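You operate a simulated robot arm through the tools that you are given. There is no shell and no other tool.

You are at the controls of a simulated robot arm. One attempt, no reset.

## Task
Set up the left shock absorber: collar at 2 mm, gold knob at 6, gauge at 4 bar.
Fine: loosen the red ring for the collar and tighten it after; the blue hose end goes back on its rest, the valve stays uncapped; leave the other side alone.

Only the result counts: the job must be done as asked and must still hold three seconds after the hand-in. Knocking over, shifting, dropping, spilling or breaking anything else fails it.

## Robot
A 7-joint arm with a two-finger parallel gripper, fixed in place. Base frame: the origin is at the foot of the arm, x ahead of it, y to its left, z up. Readings come in m, rad, newtons and seconds.
With the tool pointing down near the work surface it reaches from about 0.52 to 0.96 m from the base axis. Its first joint turns from -2.897 to 2.897 rad. Payload 3.91 kg.
The tool frame sits at the grasp point between the pads (the TCP): z along the fingers, y along the line on which they close. The tips reach 0.03 m beyond it. The gripper opens to 0.11 m. The fingers are 0.02 m wide and 0.01 m thick; the gripper's body (0.048 by 0.112 m) begins 0.055 m behind the TCP.
Orientation is that of the tool frame in the base frame, as a unit quaternion [x, y, z, w]. With the fingers straight down and closing along the base's y, the tool's x points along the base's -x, its y along +y and its z along -z.

## Interface
- The arm moves only by the tool jog_arm. Its argument "series" is a list of rows, each a list of 2 entries, a list of its own where there are three numbers: the shift along the tool's x, y, z in m, then the turn, a rotation vector about the tool's x, y, z in rad. In form: [[[x, y, z], [wx, wy, wz]], ...]. A call has 1 to 20 rows; each row is the pose to reach, as a shift and turn from the pose commanded when the call began, along the tool's axes at that moment. "gripper" is the finger opening in m, from 0 to 0.11, set as the call begins (left out, the last holds). A row lasts 0.2 s, in which the tool goes at most 0.05 m and 0.15 rad; a call with a longer step from one row to the next is refused whole, and so is a gripper value outside its range. A pose out of reach is approached as far as the arm can. The call stops where the force on the tool passes 40 N (or 10 N more than at its start, if that is more) or the arm is blocked; 0.2 s more then pass. The fingers move at their own pace (about 0.072 m/s each) and stop on an object; they squeeze with about 42 N. The grip force told is the motor's: it shows also when the fingers shut on nothing. Time passes only in rows, and 0.2 s behind the last, so rows that repeat a pose let the fingers close. The reply holds the time, the measured pose of the TCP, the force on the tool along the base axes, the opening and the grip force, in the units named above and with some noise, with the torque about the TCP (base axes, N m) and any sound that the robot's microphone picked up.
- Cameras (640 x 400 px; columns grow to the right, rows downward): "scene" is fixed at [0.2188, 0.6513, 1.6945]; the picture's right is [-0.81, -0.59, 0.00], its down [-0.34, 0.47, -0.82] and it looks along [0.48, -0.66, -0.58] (base axes); focal length 320 px, centre (320, 200). "wrist" rides on the gripper at [0.072, 0.017, -0.103] in the tool frame; the picture's right is [-0.23, 0.97, 0.00], its down [-0.76, -0.18, -0.62] and it looks along [-0.61, -0.14, 0.78] (tool axes); focal length 222 px, centre (320, 200). There is no depth. A picture from a camera that has moved, and an enlarged one, comes with that camera's place and axes in the base frame and with its lens.
- grab_frame(camera): a new picture of that camera. No time passes.
- raise_lower(by): slides the trunk up (or, below 0, down) by that many m; the arm rides with it, the base frame stays. It gives what a move gives, with no picture.
- zoom(camera, box): a new picture of the part [left, top, right, bottom] of that camera's present view, enlarged. No time passes.
- close_job(): hands the job in; it is judged then, once.

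Nothing tells you positions but the pictures and the camera data. Unless the task says otherwise, let go and move clear before handing in.

The tools are called after "Request:" as name(argument=value, ...) on one line, values as JSON. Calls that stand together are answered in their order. jog_arm: Moves the arm, as the interface text tells. Its arguments: {"type":"object","properties":{"series":{"type":"array"},"gripper":{"type":"number"}},"required":["series"]} The other tools are called the same way: raise_lower (by) slides the trunk up or down; grab_frame (camera) takes a picture; zoom (camera, box) takes an enlarged picture of a part of a camera's view; close_job () hands the job in.

At the start:

```text
t: 0.0
tcp_pos: [0.4746, 0.1192, 1.2942]
tool_rot: [0.0, 1.0, -0.001, -0.001]
contact_force: [0.4, 0.3, -0.3]
moment: [0.01, -0.01, 0.01]
finger_gap: 0.1099
grasp_force: 0.1
trunk travel left (down, up): [-0.625, 0.057]
```

scene: 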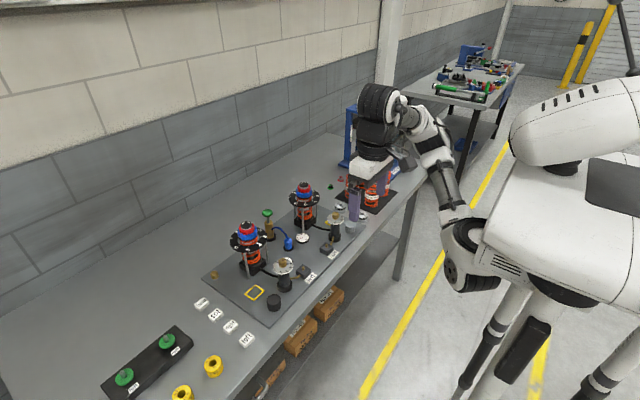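
wrist: 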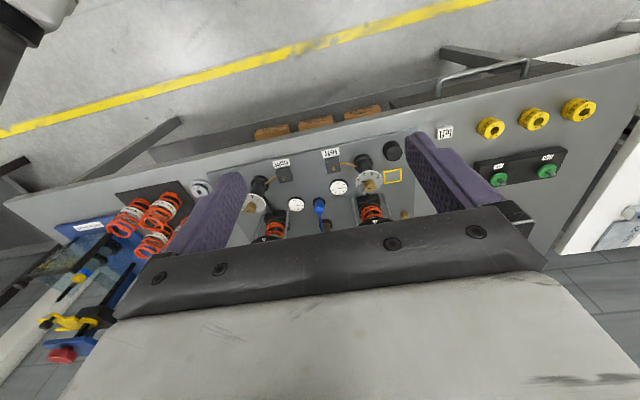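

I see a bench with a plate carrying two shock absorbers, each with a red ring, collar, gold knob and gauge. I'll take enlarged pictures to find the left one and its parts.

Request:
zoom(camera="scene", box=[200, 170, 380, 330])

Request:
zoom(camera="scene", box=[220, 200, 310, 260])

Request:
zoom(camera="scene", box=[220, 245, 310, 325])

Request:
zoom(camera="wrist", box=[230, 130, 420, 250])

Request:
zoom(camera="scene", box=[280, 170, 380, 260])

```text
2.50 times, centred on (290, 250) of scene
camera zoom: at [0.2188, 0.6513, 1.6945], right [-0.81, -0.59, 0.0], down [-0.34, 0.47, -0.82], along [0.48, -0.66, -0.58], focal length 799 px, centre (395, 75)
```

zoom: 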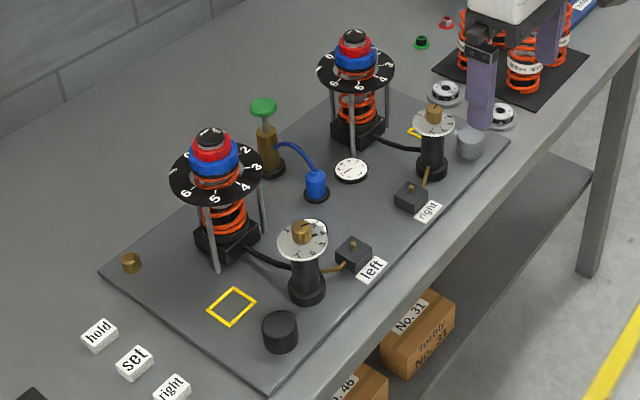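

```text
6.67 times, centred on (265, 230) of scene
camera zoom: at [0.2188, 0.6513, 1.6945], right [-0.81, -0.59, 0.0], down [-0.34, 0.47, -0.82], along [0.48, -0.66, -0.58], focal length 2130 px, centre (687, 0)
```

zoom: 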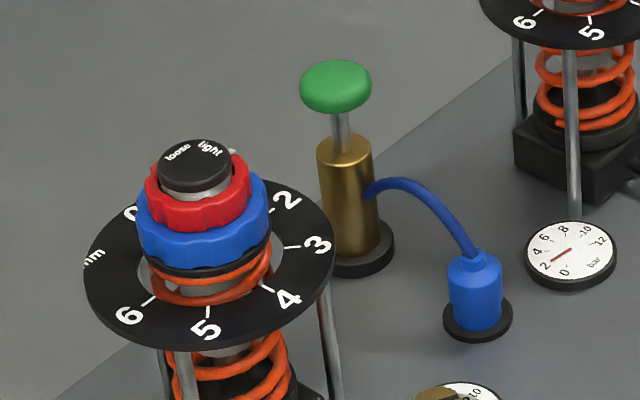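

```text
5.00 times, centred on (265, 285) of scene
camera zoom: at [0.2188, 0.6513, 1.6945], right [-0.81, -0.59, 0.0], down [-0.34, 0.47, -0.82], along [0.48, -0.66, -0.58], focal length 1597 px, centre (595, -225)
```

zoom: 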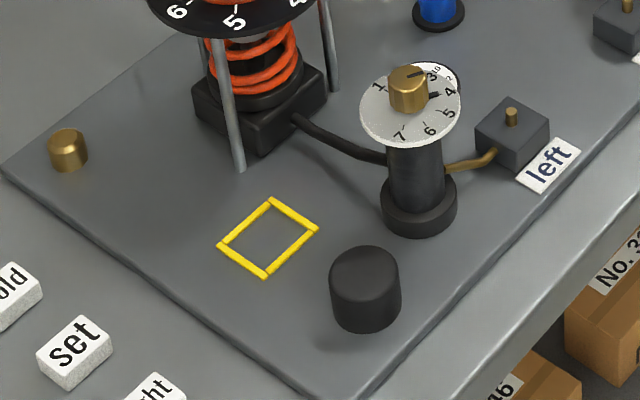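

```text
3.33 times, centred on (325, 190) of wrist
camera zoom: at [0.4013, 0.1355, 1.398], right [0.23, 0.97, 0.0], down [0.76, -0.18, 0.62], along [0.61, -0.14, -0.78], focal length 740 px, centre (303, 233)
```

zoom: 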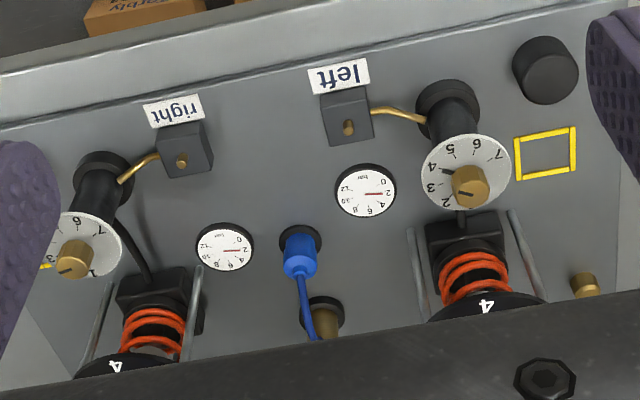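

```text
4.44 times, centred on (330, 215) of scene
camera zoom: at [0.2188, 0.6513, 1.6945], right [-0.81, -0.59, 0.0], down [-0.34, 0.47, -0.82], along [0.48, -0.66, -0.58], focal length 1420 px, centre (276, 133)
```

zoom: 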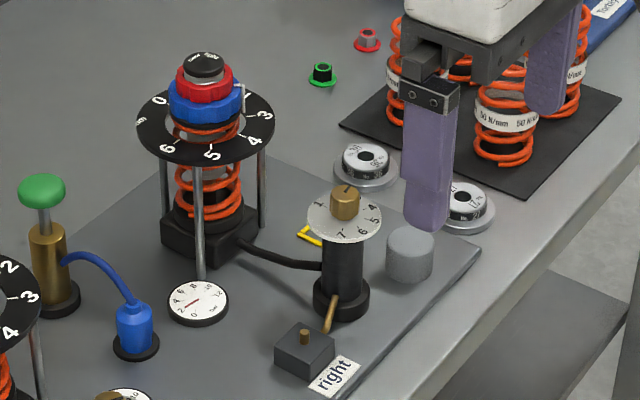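

The left unit (label "left") is the one at larger y: shock at about (0.82, 0.20), with its top near z = 1.10, and the gold knob at about (0.68, 0.20, 1.02). The pump is at about (0.87, 0.06) and the plate is near z = 0.91. I'll move the wrist closer, high above everything, for better pictures.

Request:
jog_arm(series=[[[-0.035, 0.01, 0.005], [0, 0, 0]], [[-0.07, 0.02, 0.01], [0, 0, 0]], [[-0.105, 0.03, 0.015], [0, 0, 0]], [[-0.14, 0.04, 0.02], [0, 0, 0]], [[-0.14, 0.04, 0.02], [0, 0, 0]]])

Request:
grab_frame(camera="wrist")

Request:
grab_frame(camera="scene")

```text
t: 1.2
tcp_pos: [0.6144, 0.1609, 1.2744]
tool_rot: [0.0, 1.0, 0.0, 0.0]
contact_force: [-0.5, 0.1, -0.4]
moment: [0.02, -0.02, 0.02]
finger_gap: 0.11
grasp_force: 0.0
trunk travel left (down, up): [-0.625, 0.057]
```

```text
taken
camera wrist: at [0.5412, 0.176, 1.3782], right [0.23, 0.97, 0.0], down [0.76, -0.18, 0.62], along [0.61, -0.14, -0.78], focal length 222 px, centre (320, 200)
```

wrist: 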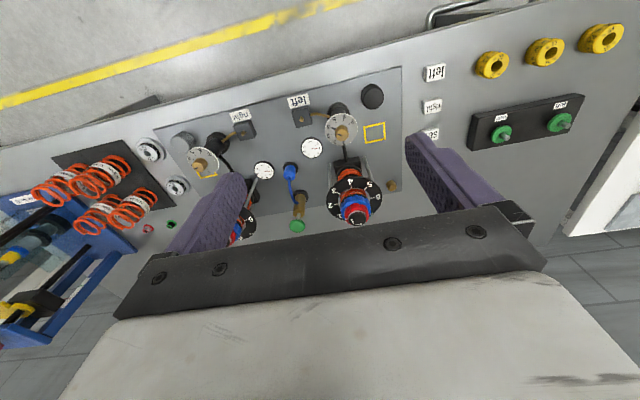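

```text
taken
```

scene: 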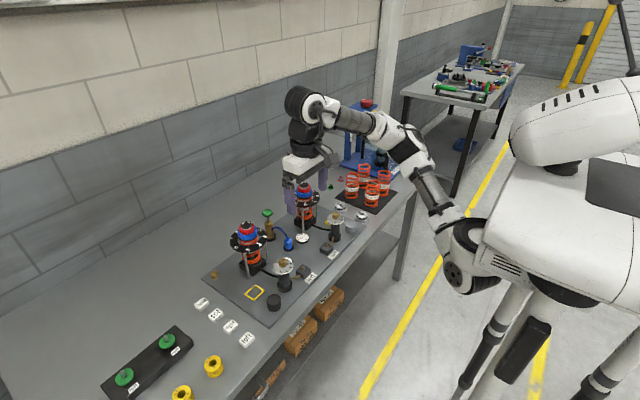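

Request:
zoom(camera="wrist", box=[300, 85, 410, 235])

Request:
zoom(camera="wrist", box=[240, 90, 350, 160])

Request:
zoom(camera="wrist", box=[310, 155, 400, 235])

Request:
zoom(camera="wrist", box=[300, 90, 380, 150])

Request:
zoom(camera="wrist", box=[260, 130, 340, 240])

```text
2.67 times, centred on (355, 160) of wrist
camera zoom: at [0.5412, 0.176, 1.3782], right [0.23, 0.97, 0.0], down [0.76, -0.18, 0.62], along [0.61, -0.14, -0.78], focal length 592 px, centre (227, 307)
```

zoom: 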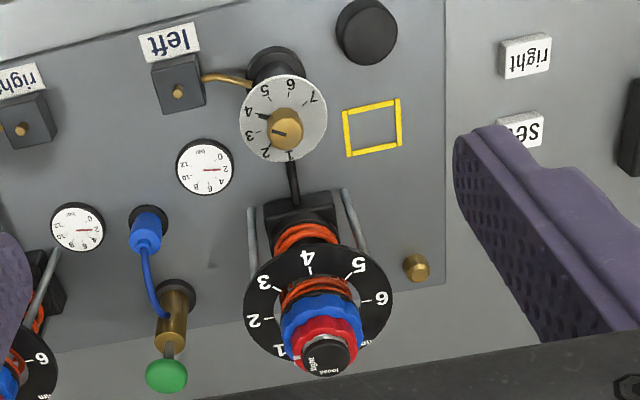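

```text
5.71 times, centred on (295, 125) of wrist
camera zoom: at [0.5412, 0.176, 1.3782], right [0.23, 0.97, 0.0], down [0.76, -0.18, 0.62], along [0.61, -0.14, -0.78], focal length 1269 px, centre (463, 629)
```

zoom: 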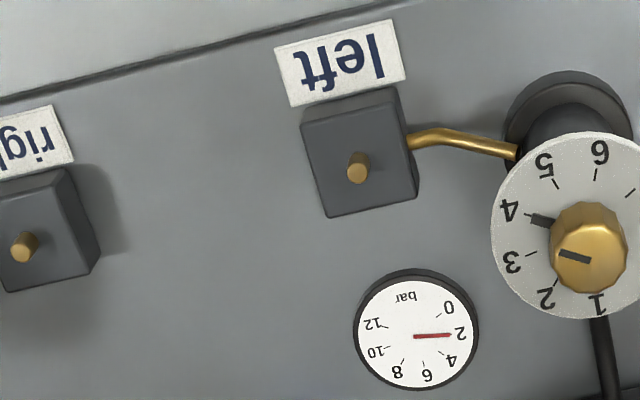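

```text
5.00 times, centred on (355, 195) of wrist
camera zoom: at [0.5412, 0.176, 1.3782], right [0.23, 0.97, 0.0], down [0.76, -0.18, 0.62], along [0.61, -0.14, -0.78], focal length 1111 px, centre (145, 225)
```

zoom: 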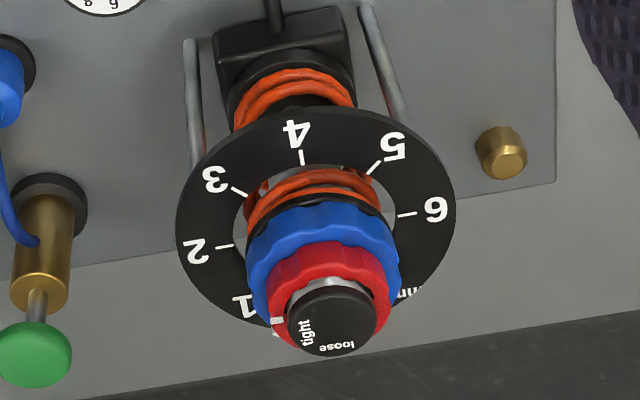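

```text
6.67 times, centred on (340, 120) of wrist
camera zoom: at [0.5412, 0.176, 1.3782], right [0.23, 0.97, 0.0], down [0.76, -0.18, 0.62], along [0.61, -0.14, -0.78], focal length 1481 px, centre (187, 733)
```

zoom: 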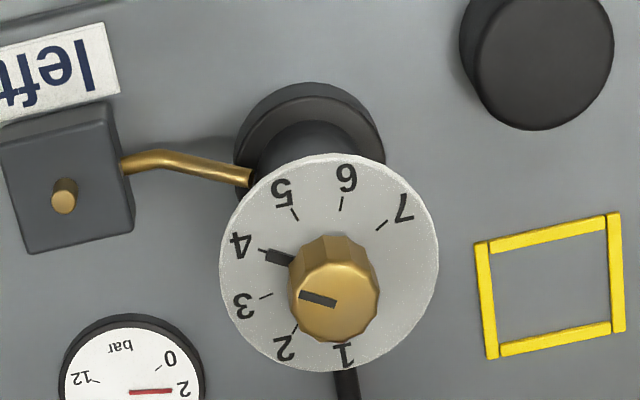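

```text
3.64 times, centred on (300, 185) of wrist
camera zoom: at [0.5412, 0.176, 1.3782], right [0.23, 0.97, 0.0], down [0.76, -0.18, 0.62], along [0.61, -0.14, -0.78], focal length 808 px, centre (393, 254)
```

zoom: 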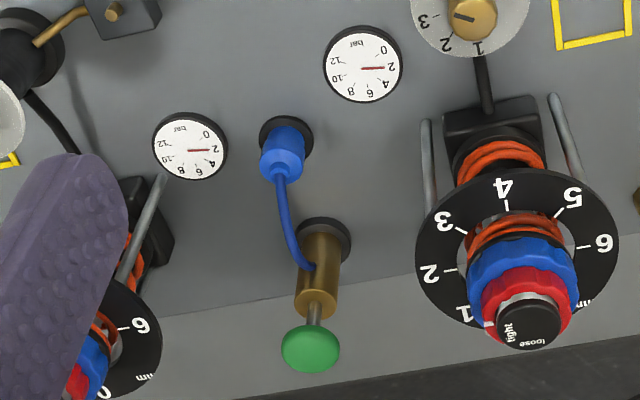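

Request:
zoom(camera="wrist", box=[335, 185, 380, 230])

Request:
zoom(camera="scene", box=[225, 212, 275, 256])

Request:
zoom(camera="scene", box=[285, 172, 335, 216])

Request:
zoom(camera="scene", box=[265, 250, 315, 294])

```text
8.89 times, centred on (358, 208) of wrist
camera zoom: at [0.5412, 0.176, 1.3782], right [0.23, 0.97, 0.0], down [0.76, -0.18, 0.62], along [0.61, -0.14, -0.78], focal length 1974 px, centre (-13, 133)
```

zoom: 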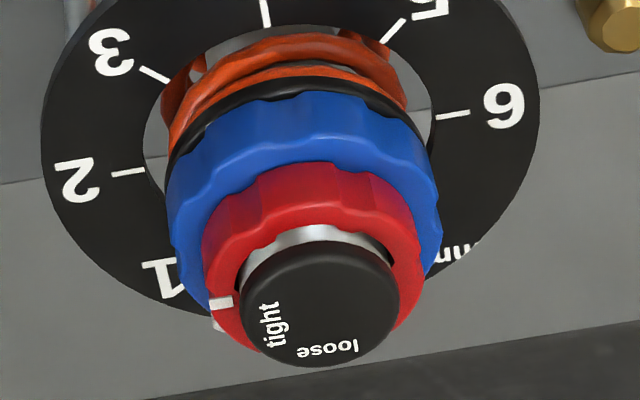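

```text
9.09 times, centred on (250, 234) of scene
camera zoom: at [0.2188, 0.6513, 1.6945], right [-0.81, -0.59, 0.0], down [-0.34, 0.47, -0.82], along [0.48, -0.66, -0.58], focal length 2904 px, centre (956, -109)
```

zoom: 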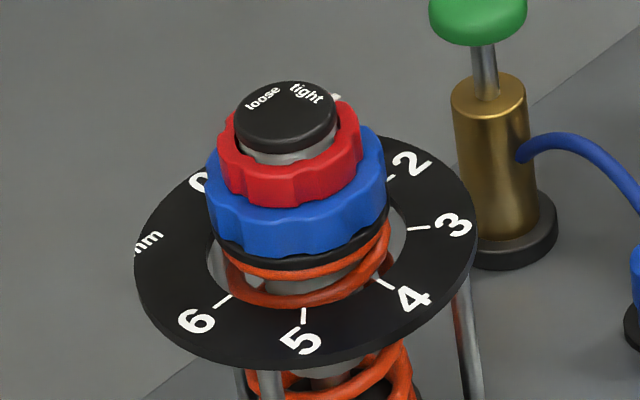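

```text
9.09 times, centred on (310, 194) of scene
camera zoom: at [0.2188, 0.6513, 1.6945], right [-0.81, -0.59, 0.0], down [-0.34, 0.47, -0.82], along [0.48, -0.66, -0.58], focal length 2904 px, centre (411, 254)
```

zoom: 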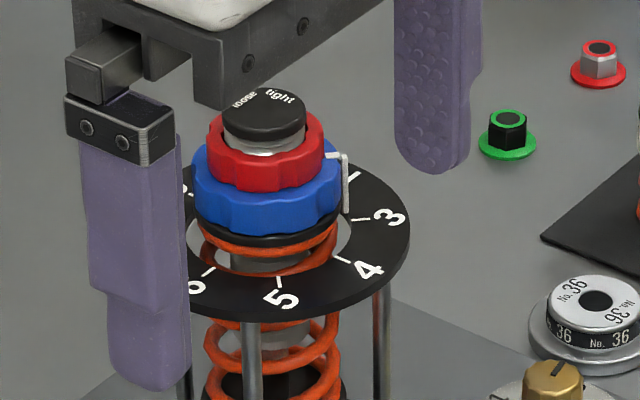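

```text
9.09 times, centred on (290, 272) of scene
camera zoom: at [0.2188, 0.6513, 1.6945], right [-0.81, -0.59, 0.0], down [-0.34, 0.47, -0.82], along [0.48, -0.66, -0.58], focal length 2904 px, centre (593, -454)
```

zoom: 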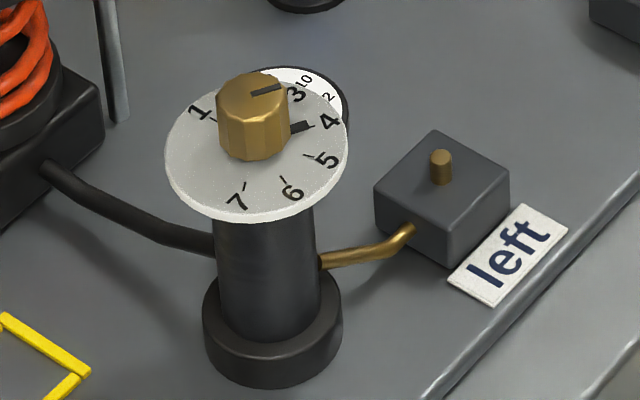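

The gold knob reads 4, the left gauge 2 bar, and the red ring sits at "tight" with "loose" counter-clockwise from it. The collar's white pointer is on the back side, so I'll turn the wrist a quarter turn to look at the shock from the −y side.

Request:
jog_arm(series=[[[-0.016, -0.007, 0.005], [0, 0, -0.143]], [[-0.032, -0.014, 0.01], [0, 0, -0.286]], [[-0.048, -0.021, 0.015], [0, 0, -0.428]], [[-0.065, -0.027, 0.019], [0, 0, -0.571]], [[-0.081, -0.034, 0.024], [0, 0, -0.714]], [[-0.097, -0.041, 0.029], [0, 0, -0.857]], [[-0.113, -0.048, 0.034], [0, 0, -1.0]], [[-0.129, -0.055, 0.038], [0, 0, -1.143]], [[-0.146, -0.061, 0.043], [0, 0, -1.285]], [[-0.162, -0.068, 0.048], [0, 0, -1.428]], [[-0.178, -0.075, 0.053], [0, 0, -1.571]], [[-0.178, -0.075, 0.053], [0, 0, -1.571]]])

Request:
grab_frame(camera="wrist")

```text
t: 3.8
tcp_pos: [0.5564, 0.1939, 1.1578]
tool_rot: [0.707, -0.707, 0.0, -0.001]
contact_force: [0.1, 0.3, -0.7]
moment: [0.01, 0.0, -0.01]
finger_gap: 0.1098
grasp_force: 0.0
out of reach, approached as far as the arm can: row 7, 8, 9, 10, 11, 12
trunk travel left (down, up): [-0.625, 0.057]
```

```text
taken
camera wrist: at [0.5397, 0.1203, 1.2607], right [-0.97, 0.23, 0.0], down [0.18, 0.76, 0.62], along [0.14, 0.61, -0.78], focal length 222 px, centre (320, 200)
```

wrist: 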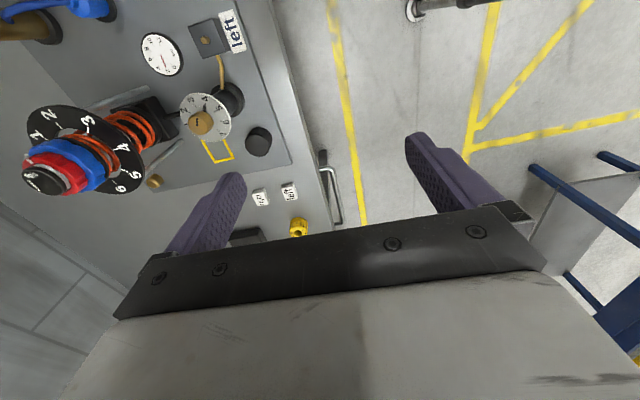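

The last rows were out of the arm's reach at that height, so it stopped short but hit nothing. I'll raise the trunk to get more reach up there, then check where the arm stands.

Request:
raise_lower(by=0.055)

```text
t: 4.8
tcp_pos: [0.5584, 0.1929, 1.2135]
tool_rot: [-0.707, 0.708, 0.0, 0.0]
contact_force: [0.4, -0.3, 0.1]
moment: [0.0, 0.0, 0.0]
finger_gap: 0.1101
grasp_force: 0.1
trunk travel left (down, up): [-0.68, 0.002]
```

Request:
jog_arm(series=[[[0, 0, -0.005], [0, 0, 0]]])

```text
t: 5.2
tcp_pos: [0.5581, 0.1947, 1.2169]
tool_rot: [-0.705, 0.709, 0.001, 0.0]
contact_force: [0.2, -0.7, -0.4]
moment: [0.03, 0.02, 0.0]
finger_gap: 0.1098
grasp_force: 0.0
trunk travel left (down, up): [-0.68, 0.002]
```

Request:
jog_arm(series=[[[0.022, -0.04, -0.003], [0, 0, 0]], [[0.045, -0.08, -0.006], [0, 0, 0]], [[0.068, -0.12, -0.01], [0, 0, 0]], [[0.09, -0.16, -0.01], [0, 0, 0]]])

Request:
grab_frame(camera="wrist")

```text
t: 6.2
tcp_pos: [0.5585, 0.185, 1.205]
tool_rot: [-0.705, 0.709, 0.0, 0.001]
contact_force: [0.5, 0.2, -0.3]
moment: [-0.04, 0.0, -0.01]
finger_gap: 0.1102
grasp_force: 0.0
out of reach, approached as far as the arm can: row 1, 2, 3, 4
trunk travel left (down, up): [-0.68, 0.002]
```

```text
taken
camera wrist: at [0.5391, 0.1116, 1.3087], right [-0.97, 0.23, 0.0], down [0.18, 0.76, 0.62], along [0.15, 0.61, -0.78], focal length 222 px, centre (320, 200)
```

wrist: 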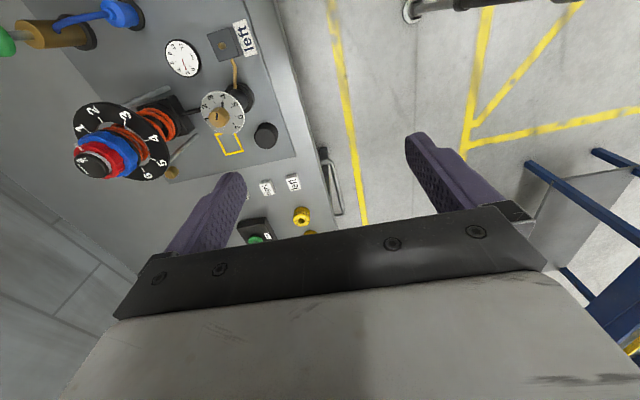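

Request:
jog_arm(series=[[[0, 0, 0], [0, 0, 0.14]], [[0, 0, 0], [0, 0, 0.28]], [[0, 0, 0], [0, 0, 0.42]], [[0, 0, 0], [0, 0, 0.56]], [[0, 0, 0], [0, 0, 0.7]], [[0, 0, 0], [0, 0, 0.7854]]])

Request:
grab_frame(camera="scene")

```text
t: 7.6
tcp_pos: [0.5574, 0.1849, 1.2064]
tool_rot: [-0.381, 0.925, 0.0, 0.0]
contact_force: [0.6, 0.8, -0.8]
moment: [0.02, -0.02, 0.03]
finger_gap: 0.11
grasp_force: 0.0
trunk travel left (down, up): [-0.68, 0.002]
```

```text
taken
```

scene: 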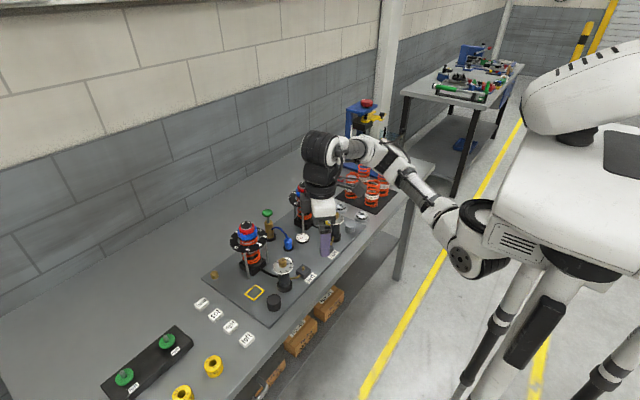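

Request:
jog_arm(series=[[[-0.018, -0.028, -0.003], [0, 0, 0]], [[-0.035, -0.056, -0.006], [0, 0, 0]], [[-0.053, -0.085, -0.01], [0, 0, 0]], [[-0.0707, -0.113, -0.01], [0, 0, 0]]])

Request:
grab_frame(camera="wrist")

```text
t: 8.6
tcp_pos: [0.6874, 0.154, 1.2162]
tool_rot: [-0.382, 0.924, 0.0, 0.0]
contact_force: [0.9, 1.0, -0.6]
moment: [0.02, 0.0, -0.01]
finger_gap: 0.1101
grasp_force: 0.0
trunk travel left (down, up): [-0.68, 0.002]
```

```text
taken
camera wrist: at [0.6232, 0.1149, 1.319], right [-0.53, 0.85, 0.0], down [0.66, 0.41, 0.62], along [0.53, 0.33, -0.78], focal length 222 px, centre (320, 200)
```

wrist: 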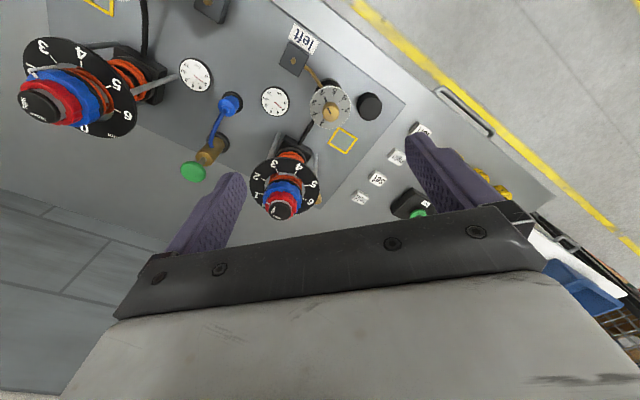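

Request:
zoom(camera="wrist", box=[245, 145, 325, 225])

Request:
zoom(camera="wrist", box=[265, 180, 305, 222])

Request:
zoom(camera="wrist", box=[250, 75, 360, 155])

Request:
zoom(camera="wrist", box=[170, 50, 300, 190])

```text
5.00 times, centred on (285, 185) of wrist
camera zoom: at [0.6232, 0.1149, 1.319], right [-0.53, 0.85, 0.0], down [0.66, 0.41, 0.62], along [0.53, 0.33, -0.78], focal length 1111 px, centre (495, 275)
```

zoom: 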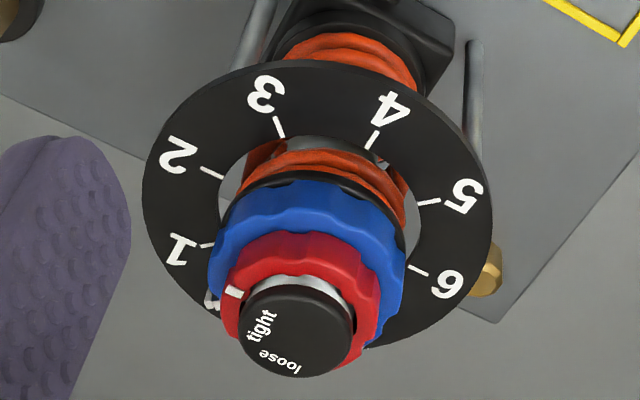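

```text
9.52 times, centred on (285, 201) of wrist
camera zoom: at [0.6232, 0.1149, 1.319], right [-0.53, 0.85, 0.0], down [0.66, 0.41, 0.62], along [0.53, 0.33, -0.78], focal length 2116 px, centre (653, 190)
```

zoom: 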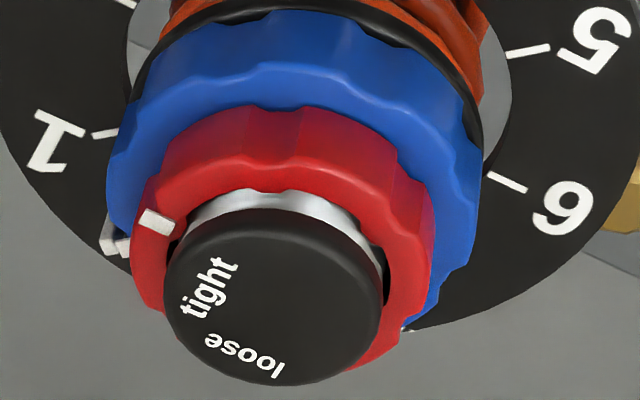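

```text
5.00 times, centred on (305, 115) of wrist
camera zoom: at [0.6232, 0.1149, 1.319], right [-0.53, 0.85, 0.0], down [0.66, 0.41, 0.62], along [0.53, 0.33, -0.78], focal length 1111 px, centre (395, 625)
```

zoom: 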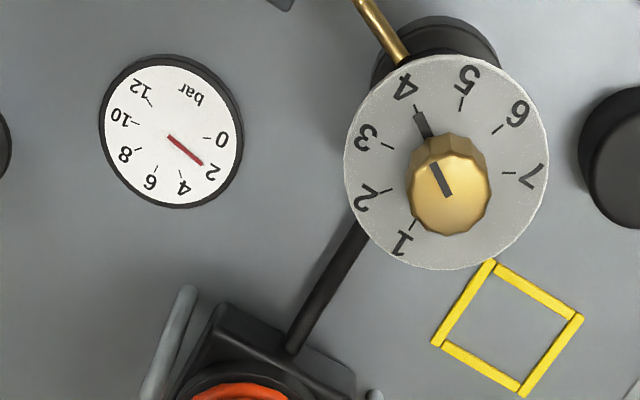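

```text
2.86 times, centred on (235, 120) of wrist
camera zoom: at [0.6232, 0.1149, 1.319], right [-0.53, 0.85, 0.0], down [0.66, 0.41, 0.62], along [0.53, 0.33, -0.78], focal length 635 px, centre (563, 429)
```

zoom: 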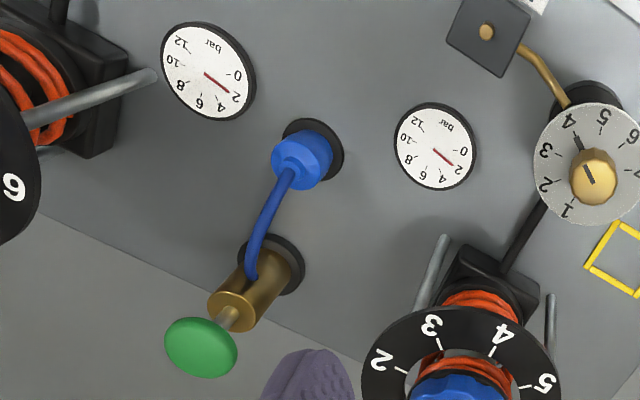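

I've measured the shock: axis near (0.837, 0.180), cap top at z ≈ 1.078, red ring at about 1.057–1.068, collar at about 1.043–1.057, dial at 1.015. The pointer sits near 1. Next I'll hover over the shock with a safe gap and square the wrist, to check reach and refine the centre.

Request:
jog_arm(series=[[[-0.025, -0.0174, 0.0], [0, 0, 0.08]], [[-0.05, -0.035, 0.0], [0, 0, 0.16]], [[-0.075, -0.052, 0.0], [0, 0, 0.24]], [[-0.1, -0.07, 0.0], [0, 0, 0.32]], [[-0.1248, -0.0872, 0.01], [0, 0, 0.4]], [[-0.1248, -0.0872, 0.036], [0, 0, 0.4]]])

Request:
grab_frame(camera="wrist")

```text
t: 10.0
tcp_pos: [0.8386, 0.1826, 1.1798]
tool_rot: [-0.19, 0.982, 0.0, 0.001]
contact_force: [0.2, 1.2, 0.2]
moment: [-0.02, 0.01, -0.01]
finger_gap: 0.1101
grasp_force: 0.1
trunk travel left (down, up): [-0.68, 0.002]
```

```text
taken
camera wrist: at [0.7635, 0.1696, 1.2833], right [-0.15, 0.99, 0.0], down [0.77, 0.12, 0.62], along [0.62, 0.1, -0.78], focal length 222 px, centre (320, 200)
```

wrist: 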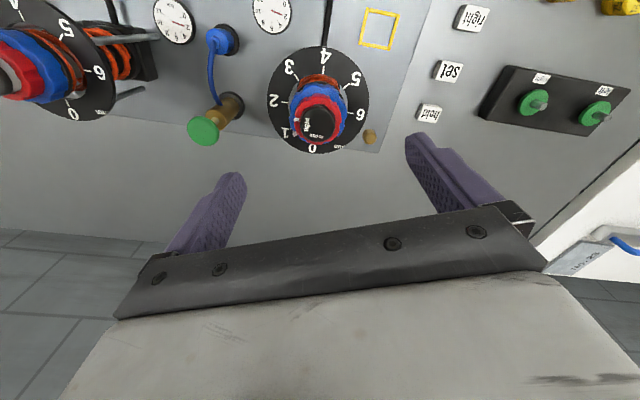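

Request:
zoom(camera="wrist", box=[260, 40, 380, 160])

Request:
zoom(camera="wrist", box=[280, 80, 360, 160])

```text
3.33 times, centred on (320, 100) of wrist
camera zoom: at [0.7635, 0.1696, 1.2833], right [-0.15, 0.99, 0.0], down [0.77, 0.12, 0.62], along [0.62, 0.1, -0.78], focal length 740 px, centre (320, 533)
```

zoom: 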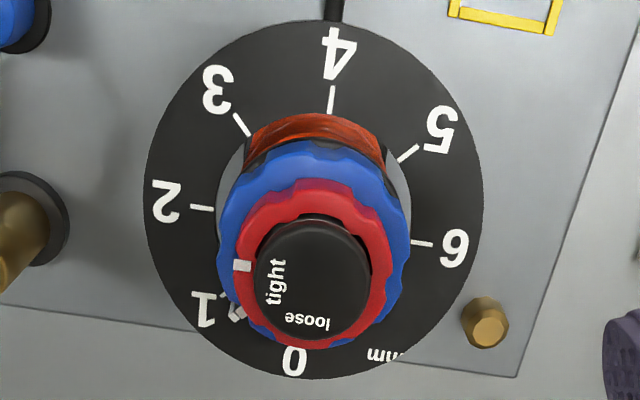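

```text
5.00 times, centred on (320, 120) of wrist
camera zoom: at [0.7635, 0.1696, 1.2833], right [-0.15, 0.99, 0.0], down [0.77, 0.12, 0.62], along [0.62, 0.1, -0.78], focal length 1111 px, centre (320, 600)
```

zoom: 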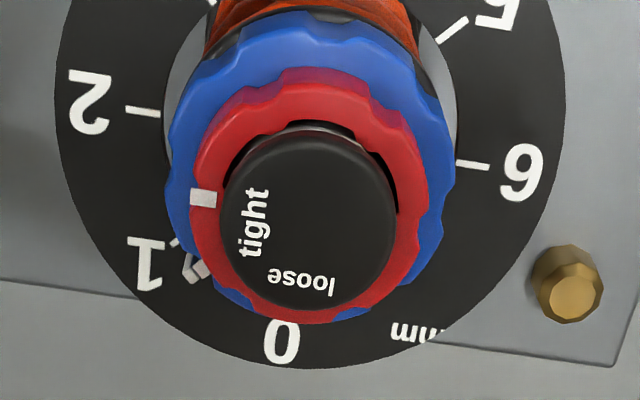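

The hover point is reachable. The axis is at about (0.839, 0.180), the dial ticks sit at −45° per mm with 0 toward +x, and the ring's mark is at −90° ("tight") with "loose" at 0°, so loosening is a quarter turn counter-clockwise. I'll check how far the wrist can turn here, while still up high.

Request:
jog_arm(series=[[[0, 0, 0], [0, 0, 0.14]], [[0, 0, 0], [0, 0, 0.28]], [[0, 0, 0], [0, 0, 0.42]], [[0, 0, 0], [0, 0, 0.56]], [[0, 0, 0], [0, 0, 0.7]], [[0, 0, 0], [0, 0, 0.84]], [[0, 0, 0], [0, 0, 0.98]], [[0, 0, 0], [0, 0, 1.12]], [[0, 0, 0], [0, 0, 1.26]], [[0, 0, 0], [0, 0, 1.4]]])

```text
t: 12.2
tcp_pos: [0.8369, 0.1818, 1.1806]
tool_rot: [0.487, 0.873, 0.0, 0.0]
contact_force: [-0.7, 1.0, 0.4]
moment: [-0.03, 0.02, 0.01]
finger_gap: 0.1102
grasp_force: 0.1
trunk travel left (down, up): [-0.68, 0.002]
```

Request:
jog_arm(series=[[[0, 0, 0], [0, 0, 0.13]], [[0, 0, 0], [0, 0, 0.26]], [[0, 0, 0], [0, 0, 0.383]], [[0, 0, 0], [0, 0, 0.383]]])

Request:
grab_frame(camera="wrist")

Request:
zoom(camera="wrist", box=[280, 80, 360, 160])

```text
t: 13.2
tcp_pos: [0.8372, 0.1808, 1.181]
tool_rot: [0.645, 0.764, 0.0, 0.0]
contact_force: [0.2, 0.6, 0.5]
moment: [0.01, 0.0, -0.01]
finger_gap: 0.1101
grasp_force: 0.1
trunk travel left (down, up): [-0.68, 0.002]
```

```text
taken
camera wrist: at [0.8405, 0.2544, 1.2842], right [1.0, -0.06, 0.0], down [-0.05, -0.78, 0.62], along [-0.04, -0.62, -0.78], focal length 222 px, centre (320, 200)
```

wrist: 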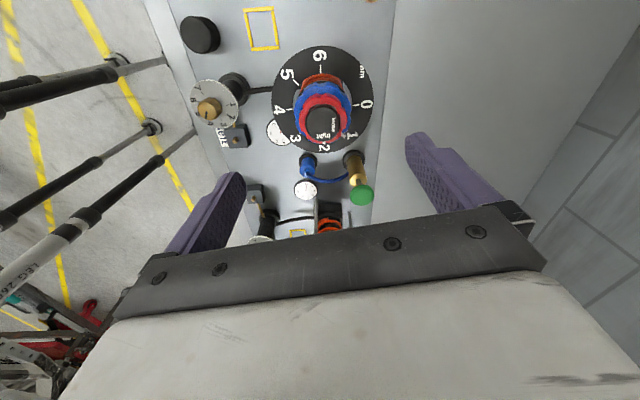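

```text
5.00 times, centred on (320, 120) of wrist
camera zoom: at [0.8405, 0.2544, 1.2842], right [1.0, -0.06, 0.0], down [-0.05, -0.78, 0.62], along [-0.04, -0.62, -0.78], focal length 1111 px, centre (320, 600)
```

zoom: 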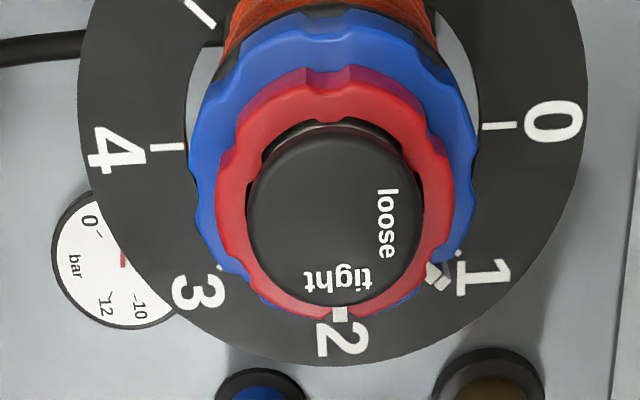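

The wrist turns freely up to 1.4 rad, and from here the pointer is visible near the 1 tick. I'll centre on the axis, narrow the opening and come down around the red ring, keeping the tips just above the collar.

Request:
jog_arm(series=[[[-0.0009, 0.0022, 0.0], [0, 0, 0]], [[-0.0009, 0.0022, 0.03], [0, 0, 0]], [[-0.0009, 0.0022, 0.06], [0, 0, 0]], [[-0.0009, 0.0022, 0.075], [0, 0, 0]], [[-0.0009, 0.0022, 0.085], [0, 0, 0]], [[-0.0009, 0.0022, 0.085], [0, 0, 0]]], gripper=0.075)

Request:
grab_frame(camera="wrist")

Request:
zoom(camera="scene", box=[225, 200, 285, 256])

```text
t: 14.6
tcp_pos: [0.8398, 0.1811, 1.0943]
tool_rot: [0.644, 0.765, 0.001, -0.001]
contact_force: [0.0, 0.1, -0.2]
moment: [0.03, 0.02, 0.01]
finger_gap: 0.075
grasp_force: 0.1
trunk travel left (down, up): [-0.68, 0.002]
```

```text
taken
camera wrist: at [0.843, 0.2543, 1.1983], right [1.0, -0.06, 0.0], down [-0.05, -0.78, 0.62], along [-0.04, -0.62, -0.78], focal length 222 px, centre (320, 200)
```

wrist: 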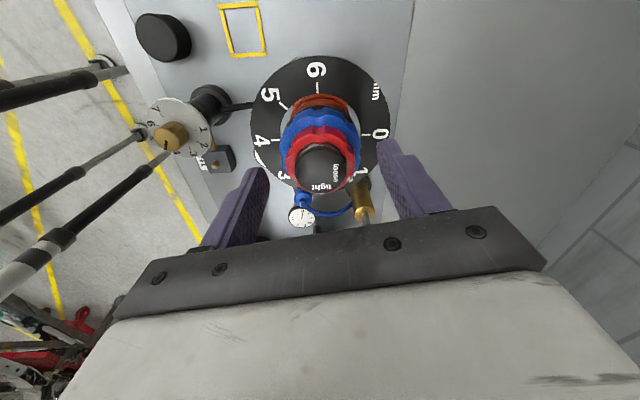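

```text
7.14 times, centred on (255, 228) of scene
camera zoom: at [0.2188, 0.6513, 1.6945], right [-0.81, -0.59, 0.0], down [-0.34, 0.47, -0.82], along [0.48, -0.66, -0.58], focal length 2282 px, centre (784, 0)
```

zoom: 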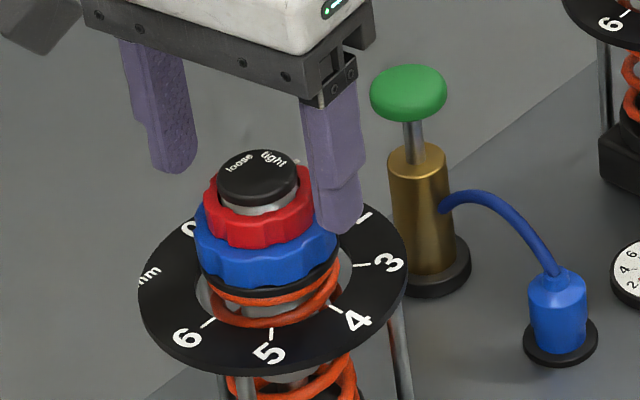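

Request:
jog_arm(series=[[[0, 0, 0.004], [0, 0, 0]], [[0, 0, 0.008], [0, 0, 0]], [[0, 0, 0.008], [0, 0, 0]]])

Request:
zoom(camera="wrist", box=[230, 80, 420, 220])

Request:
zoom(camera="scene", box=[225, 200, 285, 256])

```text
t: 15.4
tcp_pos: [0.8396, 0.1792, 1.0881]
tool_rot: [0.644, 0.765, 0.0, 0.001]
contact_force: [0.5, -0.5, 0.0]
moment: [-0.01, -0.01, -0.01]
finger_gap: 0.0752
grasp_force: 0.1
trunk travel left (down, up): [-0.68, 0.002]
```

```text
2.86 times, centred on (325, 150) of wrist
camera zoom: at [0.8429, 0.2539, 1.1906], right [1.0, -0.06, 0.0], down [-0.05, -0.78, 0.62], along [-0.04, -0.62, -0.78], focal length 635 px, centre (306, 343)
```

zoom: 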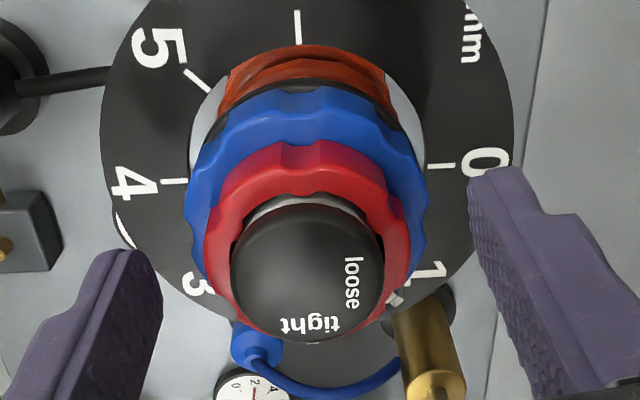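

```text
7.14 times, centred on (255, 228) of scene
camera zoom: at [0.2188, 0.6513, 1.6945], right [-0.81, -0.59, 0.0], down [-0.34, 0.47, -0.82], along [0.48, -0.66, -0.58], focal length 2282 px, centre (784, 0)
```

zoom: 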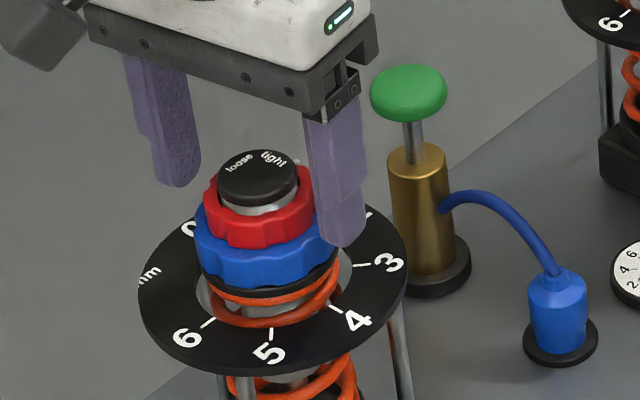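

Request:
jog_arm(series=[[[0, 0, 0], [0, 0, 0]], [[0, 0, 0], [0, 0, 0]], [[0, 0, 0], [0, 0, 0]], [[0, 0, 0], [0, 0, 0]]], gripper=0.0)

Request:
zoom(camera="wrist", box=[230, 80, 420, 220])

Request:
zoom(camera="scene", box=[225, 200, 285, 256])

```text
t: 16.4
tcp_pos: [0.8393, 0.1799, 1.087]
tool_rot: [0.644, 0.765, 0.0, 0.0]
contact_force: [2.3, 0.0, -0.1]
moment: [0.0, -0.12, 0.03]
finger_gap: 0.0454
grasp_force: 45.2
trunk travel left (down, up): [-0.68, 0.002]
```

```text
2.86 times, centred on (325, 150) of wrist
camera zoom: at [0.8431, 0.254, 1.1905], right [1.0, -0.06, 0.0], down [-0.05, -0.78, 0.62], along [-0.04, -0.62, -0.78], focal length 635 px, centre (306, 343)
```

zoom: 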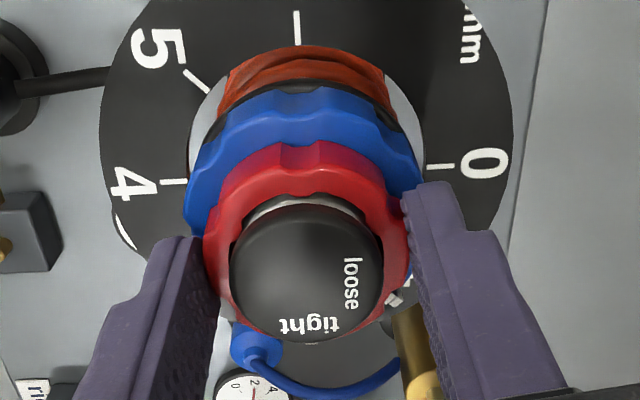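

```text
7.14 times, centred on (255, 228) of scene
camera zoom: at [0.2188, 0.6513, 1.6945], right [-0.81, -0.59, 0.0], down [-0.34, 0.47, -0.82], along [0.48, -0.66, -0.58], focal length 2282 px, centre (784, 0)
```

zoom: 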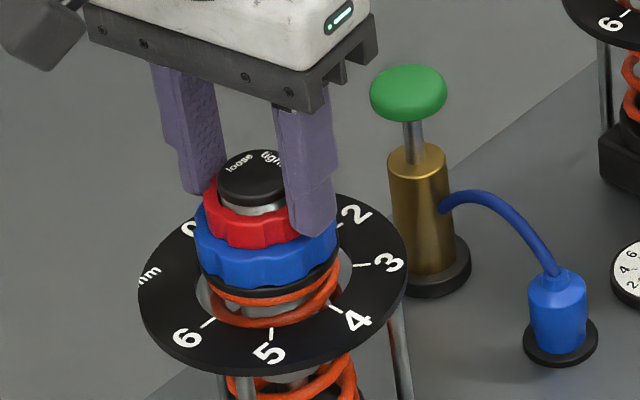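

The ring is gripped cleanly (gap 45 mm, small side force). I'll start the loosening turn counter-clockwise and check the response.

Request:
jog_arm(series=[[[0, 0, 0], [0, 0, -0.1]], [[0, 0, 0], [0, 0, -0.2]], [[0, 0, 0], [0, 0, -0.3]], [[0, 0, 0], [0, 0, -0.4]]])

Request:
zoom(camera="wrist", box=[230, 80, 420, 220])

```text
t: 17.4
tcp_pos: [0.8395, 0.1804, 1.0876]
tool_rot: [0.478, 0.878, 0.0, 0.0]
contact_force: [-1.2, -2.6, -1.7]
moment: [0.16, 0.21, -0.01]
finger_gap: 0.0456
grasp_force: 45.4
trunk travel left (down, up): [-0.68, 0.002]
```

```text
2.86 times, centred on (325, 150) of wrist
camera zoom: at [0.8136, 0.2497, 1.1906], right [0.94, 0.34, 0.0], down [0.26, -0.74, 0.62], along [0.21, -0.59, -0.78], focal length 635 px, centre (306, 343)
```

zoom: 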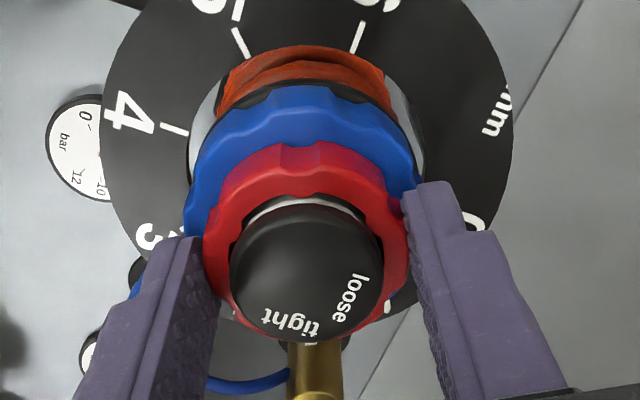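

Request:
jog_arm(series=[[[0, 0, 0], [0, 0, -0.12]], [[0, 0, 0], [0, 0, -0.24]], [[0, 0, 0], [0, 0, -0.36]], [[0, 0, 0], [0, 0, -0.48]], [[0, 0, 0], [0, 0, -0.6]], [[0, 0, 0], [0, 0, -0.72]], [[0, 0, 0], [0, 0, -0.84]], [[0, 0, 0], [0, 0, -0.96]], [[0, 0, 0], [0, 0, -1.08]], [[0, 0, 0], [0, 0, -1.17]]])

Request:
zoom(camera="wrist", box=[230, 80, 420, 220])

Request:
zoom(camera="scene", box=[225, 200, 285, 256])

```text
t: 19.6
tcp_pos: [0.8398, 0.1806, 1.0882]
tool_rot: [-0.087, 0.996, 0.0, 0.001]
contact_force: [-5.8, -7.9, -2.8]
moment: [-0.38, 0.84, 0.0]
finger_gap: 0.0453
grasp_force: 45.1
trunk travel left (down, up): [-0.68, 0.002]
```

```text
2.86 times, centred on (325, 150) of wrist
camera zoom: at [0.7641, 0.1834, 1.1907], right [0.06, 1.0, 0.0], down [0.78, -0.04, 0.62], along [0.62, -0.04, -0.78], focal length 635 px, centre (306, 343)
```

zoom: 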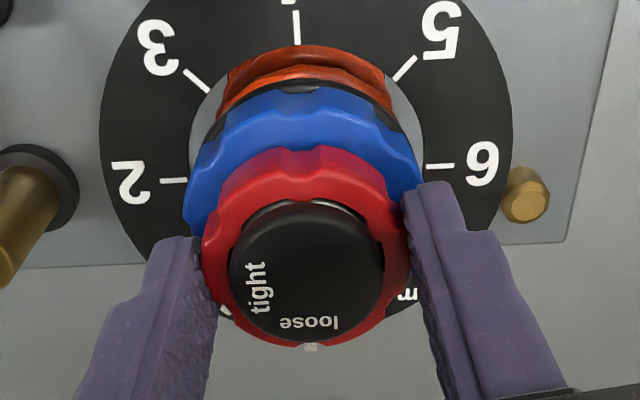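

```text
7.14 times, centred on (255, 228) of scene
camera zoom: at [0.2188, 0.6513, 1.6945], right [-0.81, -0.59, 0.0], down [-0.34, 0.47, -0.82], along [0.48, -0.66, -0.58], focal length 2282 px, centre (784, 0)
```

zoom: 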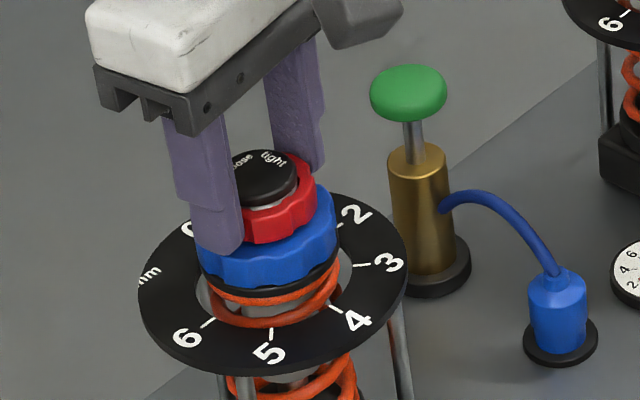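

The ring's mark now points at "loose". I'll let go, lift clear and look at the collar pointer.

Request:
jog_arm(series=[[[0, 0, 0], [0, 0, 0]], [[0, 0, 0], [0, 0, 0]], [[0, 0, -0.03], [0, 0, 0]], [[0, 0, -0.06], [0, 0, 0]], [[0, 0, -0.09], [0, 0, 0]], [[0, 0, -0.09], [0, 0, 0]]], gripper=0.085)

Request:
zoom(camera="wrist", box=[270, 60, 370, 160])

Request:
zoom(camera="scene", box=[225, 200, 285, 256])

```text
t: 21.0
tcp_pos: [0.8397, 0.1811, 1.1765]
tool_rot: [-0.086, 0.996, 0.0, 0.0]
contact_force: [-0.4, -0.5, -0.6]
moment: [-0.02, 0.0, -0.01]
finger_gap: 0.0849
grasp_force: 0.1
trunk travel left (down, up): [-0.68, 0.002]
```

```text
4.00 times, centred on (320, 110) of wrist
camera zoom: at [0.7647, 0.1845, 1.2808], right [0.06, 1.0, 0.0], down [0.78, -0.05, 0.62], along [0.62, -0.04, -0.78], focal length 888 px, centre (320, 560)
```

zoom: 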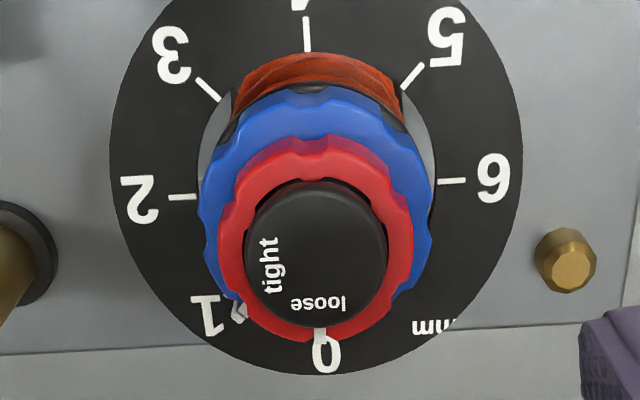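

```text
7.14 times, centred on (255, 228) of scene
camera zoom: at [0.2188, 0.6513, 1.6945], right [-0.81, -0.59, 0.0], down [-0.34, 0.47, -0.82], along [0.48, -0.66, -0.58], focal length 2282 px, centre (784, 0)
```

zoom: 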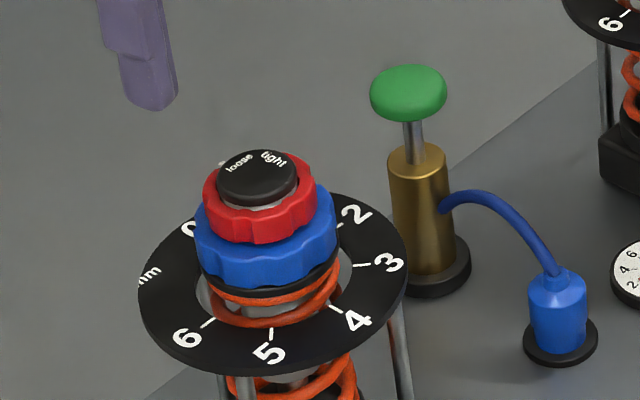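

The collar stayed put near 1 and the ring is loose. Next I'll turn the wrist so the fingers stay clear of the pointer bracket, and come down around the blue collar.

Request:
jog_arm(series=[[[0, 0, 0], [0, 0, 0.143]], [[0, 0, 0], [0, 0, 0.286]], [[0, 0, 0], [0, 0, 0.429]], [[0, 0, 0.02], [0, 0, 0.572]], [[0, 0, 0.05], [0, 0, 0.572]], [[0, 0, 0.08], [0, 0, 0.572]], [[0, 0, 0.095], [0, 0, 0.572]], [[0, 0, 0.1045], [0, 0, 0.572]], [[0, 0, 0.1045], [0, 0, 0.572]]])

Request:
zoom(camera="wrist", box=[230, 80, 420, 220])

Request:
zoom(camera="scene", box=[225, 200, 285, 256])

```text
t: 23.0
tcp_pos: [0.8397, 0.1804, 1.0728]
tool_rot: [0.199, 0.98, 0.001, 0.001]
contact_force: [0.3, 0.1, 0.4]
moment: [0.01, -0.02, 0.01]
finger_gap: 0.0852
grasp_force: 0.1
trunk travel left (down, up): [-0.68, 0.002]
```

```text
2.86 times, centred on (325, 150) of wrist
camera zoom: at [0.7783, 0.2238, 1.1764], right [0.59, 0.81, 0.0], down [0.63, -0.46, 0.62], along [0.5, -0.37, -0.78], focal length 635 px, centre (306, 343)
```

zoom: 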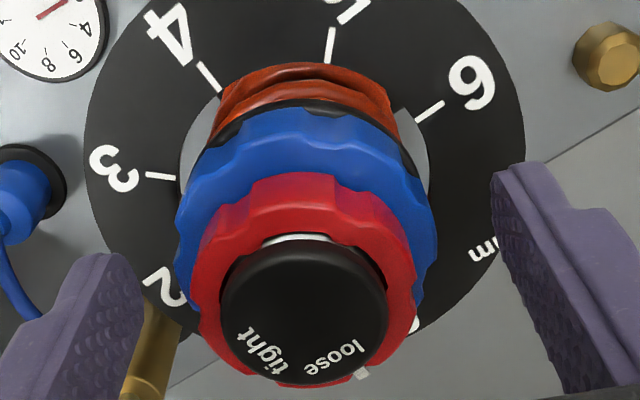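

```text
7.14 times, centred on (255, 228) of scene
camera zoom: at [0.2188, 0.6513, 1.6945], right [-0.81, -0.59, 0.0], down [-0.34, 0.47, -0.82], along [0.48, -0.66, -0.58], focal length 2282 px, centre (784, 0)
```

zoom: 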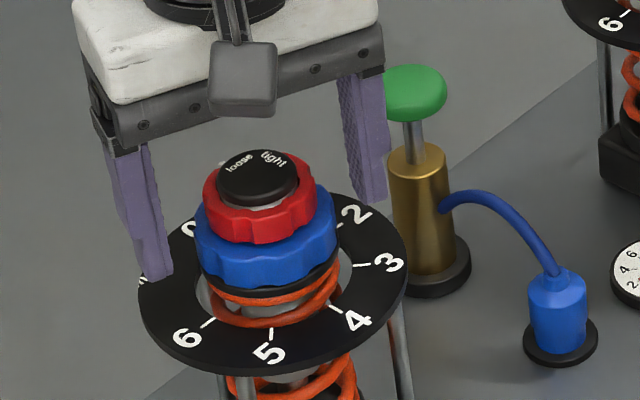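

Request:
jog_arm(series=[[[0, 0, 0], [0, 0, 0]], [[0, 0, 0], [0, 0, 0]], [[0, 0, 0], [0, 0, 0]], [[0, 0, 0], [0, 0, 0]]], gripper=0.0)

Request:
zoom(camera="wrist", box=[230, 80, 420, 220])

Request:
zoom(camera="scene", box=[225, 200, 285, 256])

```text
t: 24.0
tcp_pos: [0.84, 0.1811, 1.0738]
tool_rot: [0.199, 0.98, 0.001, 0.0]
contact_force: [-3.5, -4.0, -2.2]
moment: [-0.3, 0.22, 0.01]
finger_gap: 0.0589
grasp_force: 45.3
trunk travel left (down, up): [-0.68, 0.002]
```

```text
2.86 times, centred on (325, 150) of wrist
camera zoom: at [0.7783, 0.2234, 1.1764], right [0.59, 0.81, 0.0], down [0.63, -0.46, 0.62], along [0.5, -0.37, -0.78], focal length 635 px, centre (306, 343)
```

zoom: 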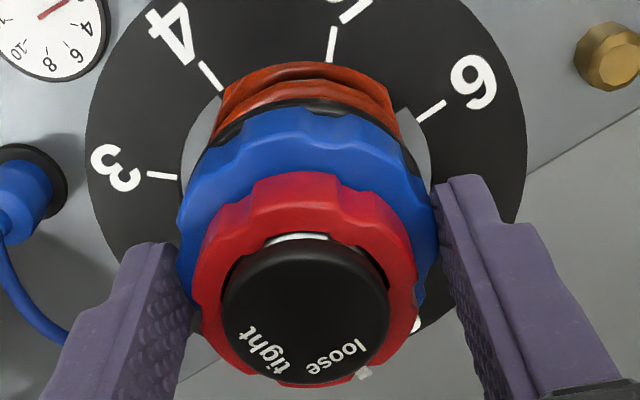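

```text
7.14 times, centred on (255, 228) of scene
camera zoom: at [0.2188, 0.6513, 1.6945], right [-0.81, -0.59, 0.0], down [-0.34, 0.47, -0.82], along [0.48, -0.66, -0.58], focal length 2282 px, centre (784, 0)
```

zoom: 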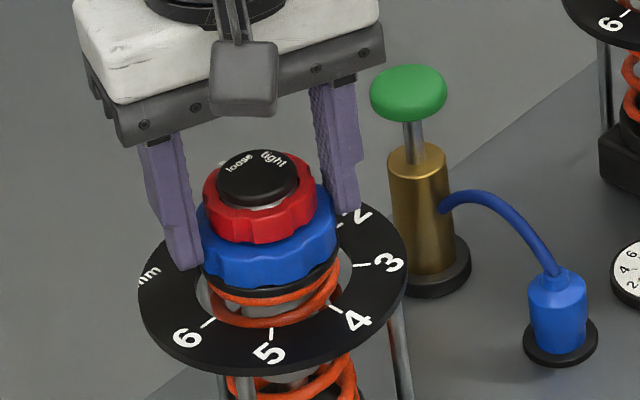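

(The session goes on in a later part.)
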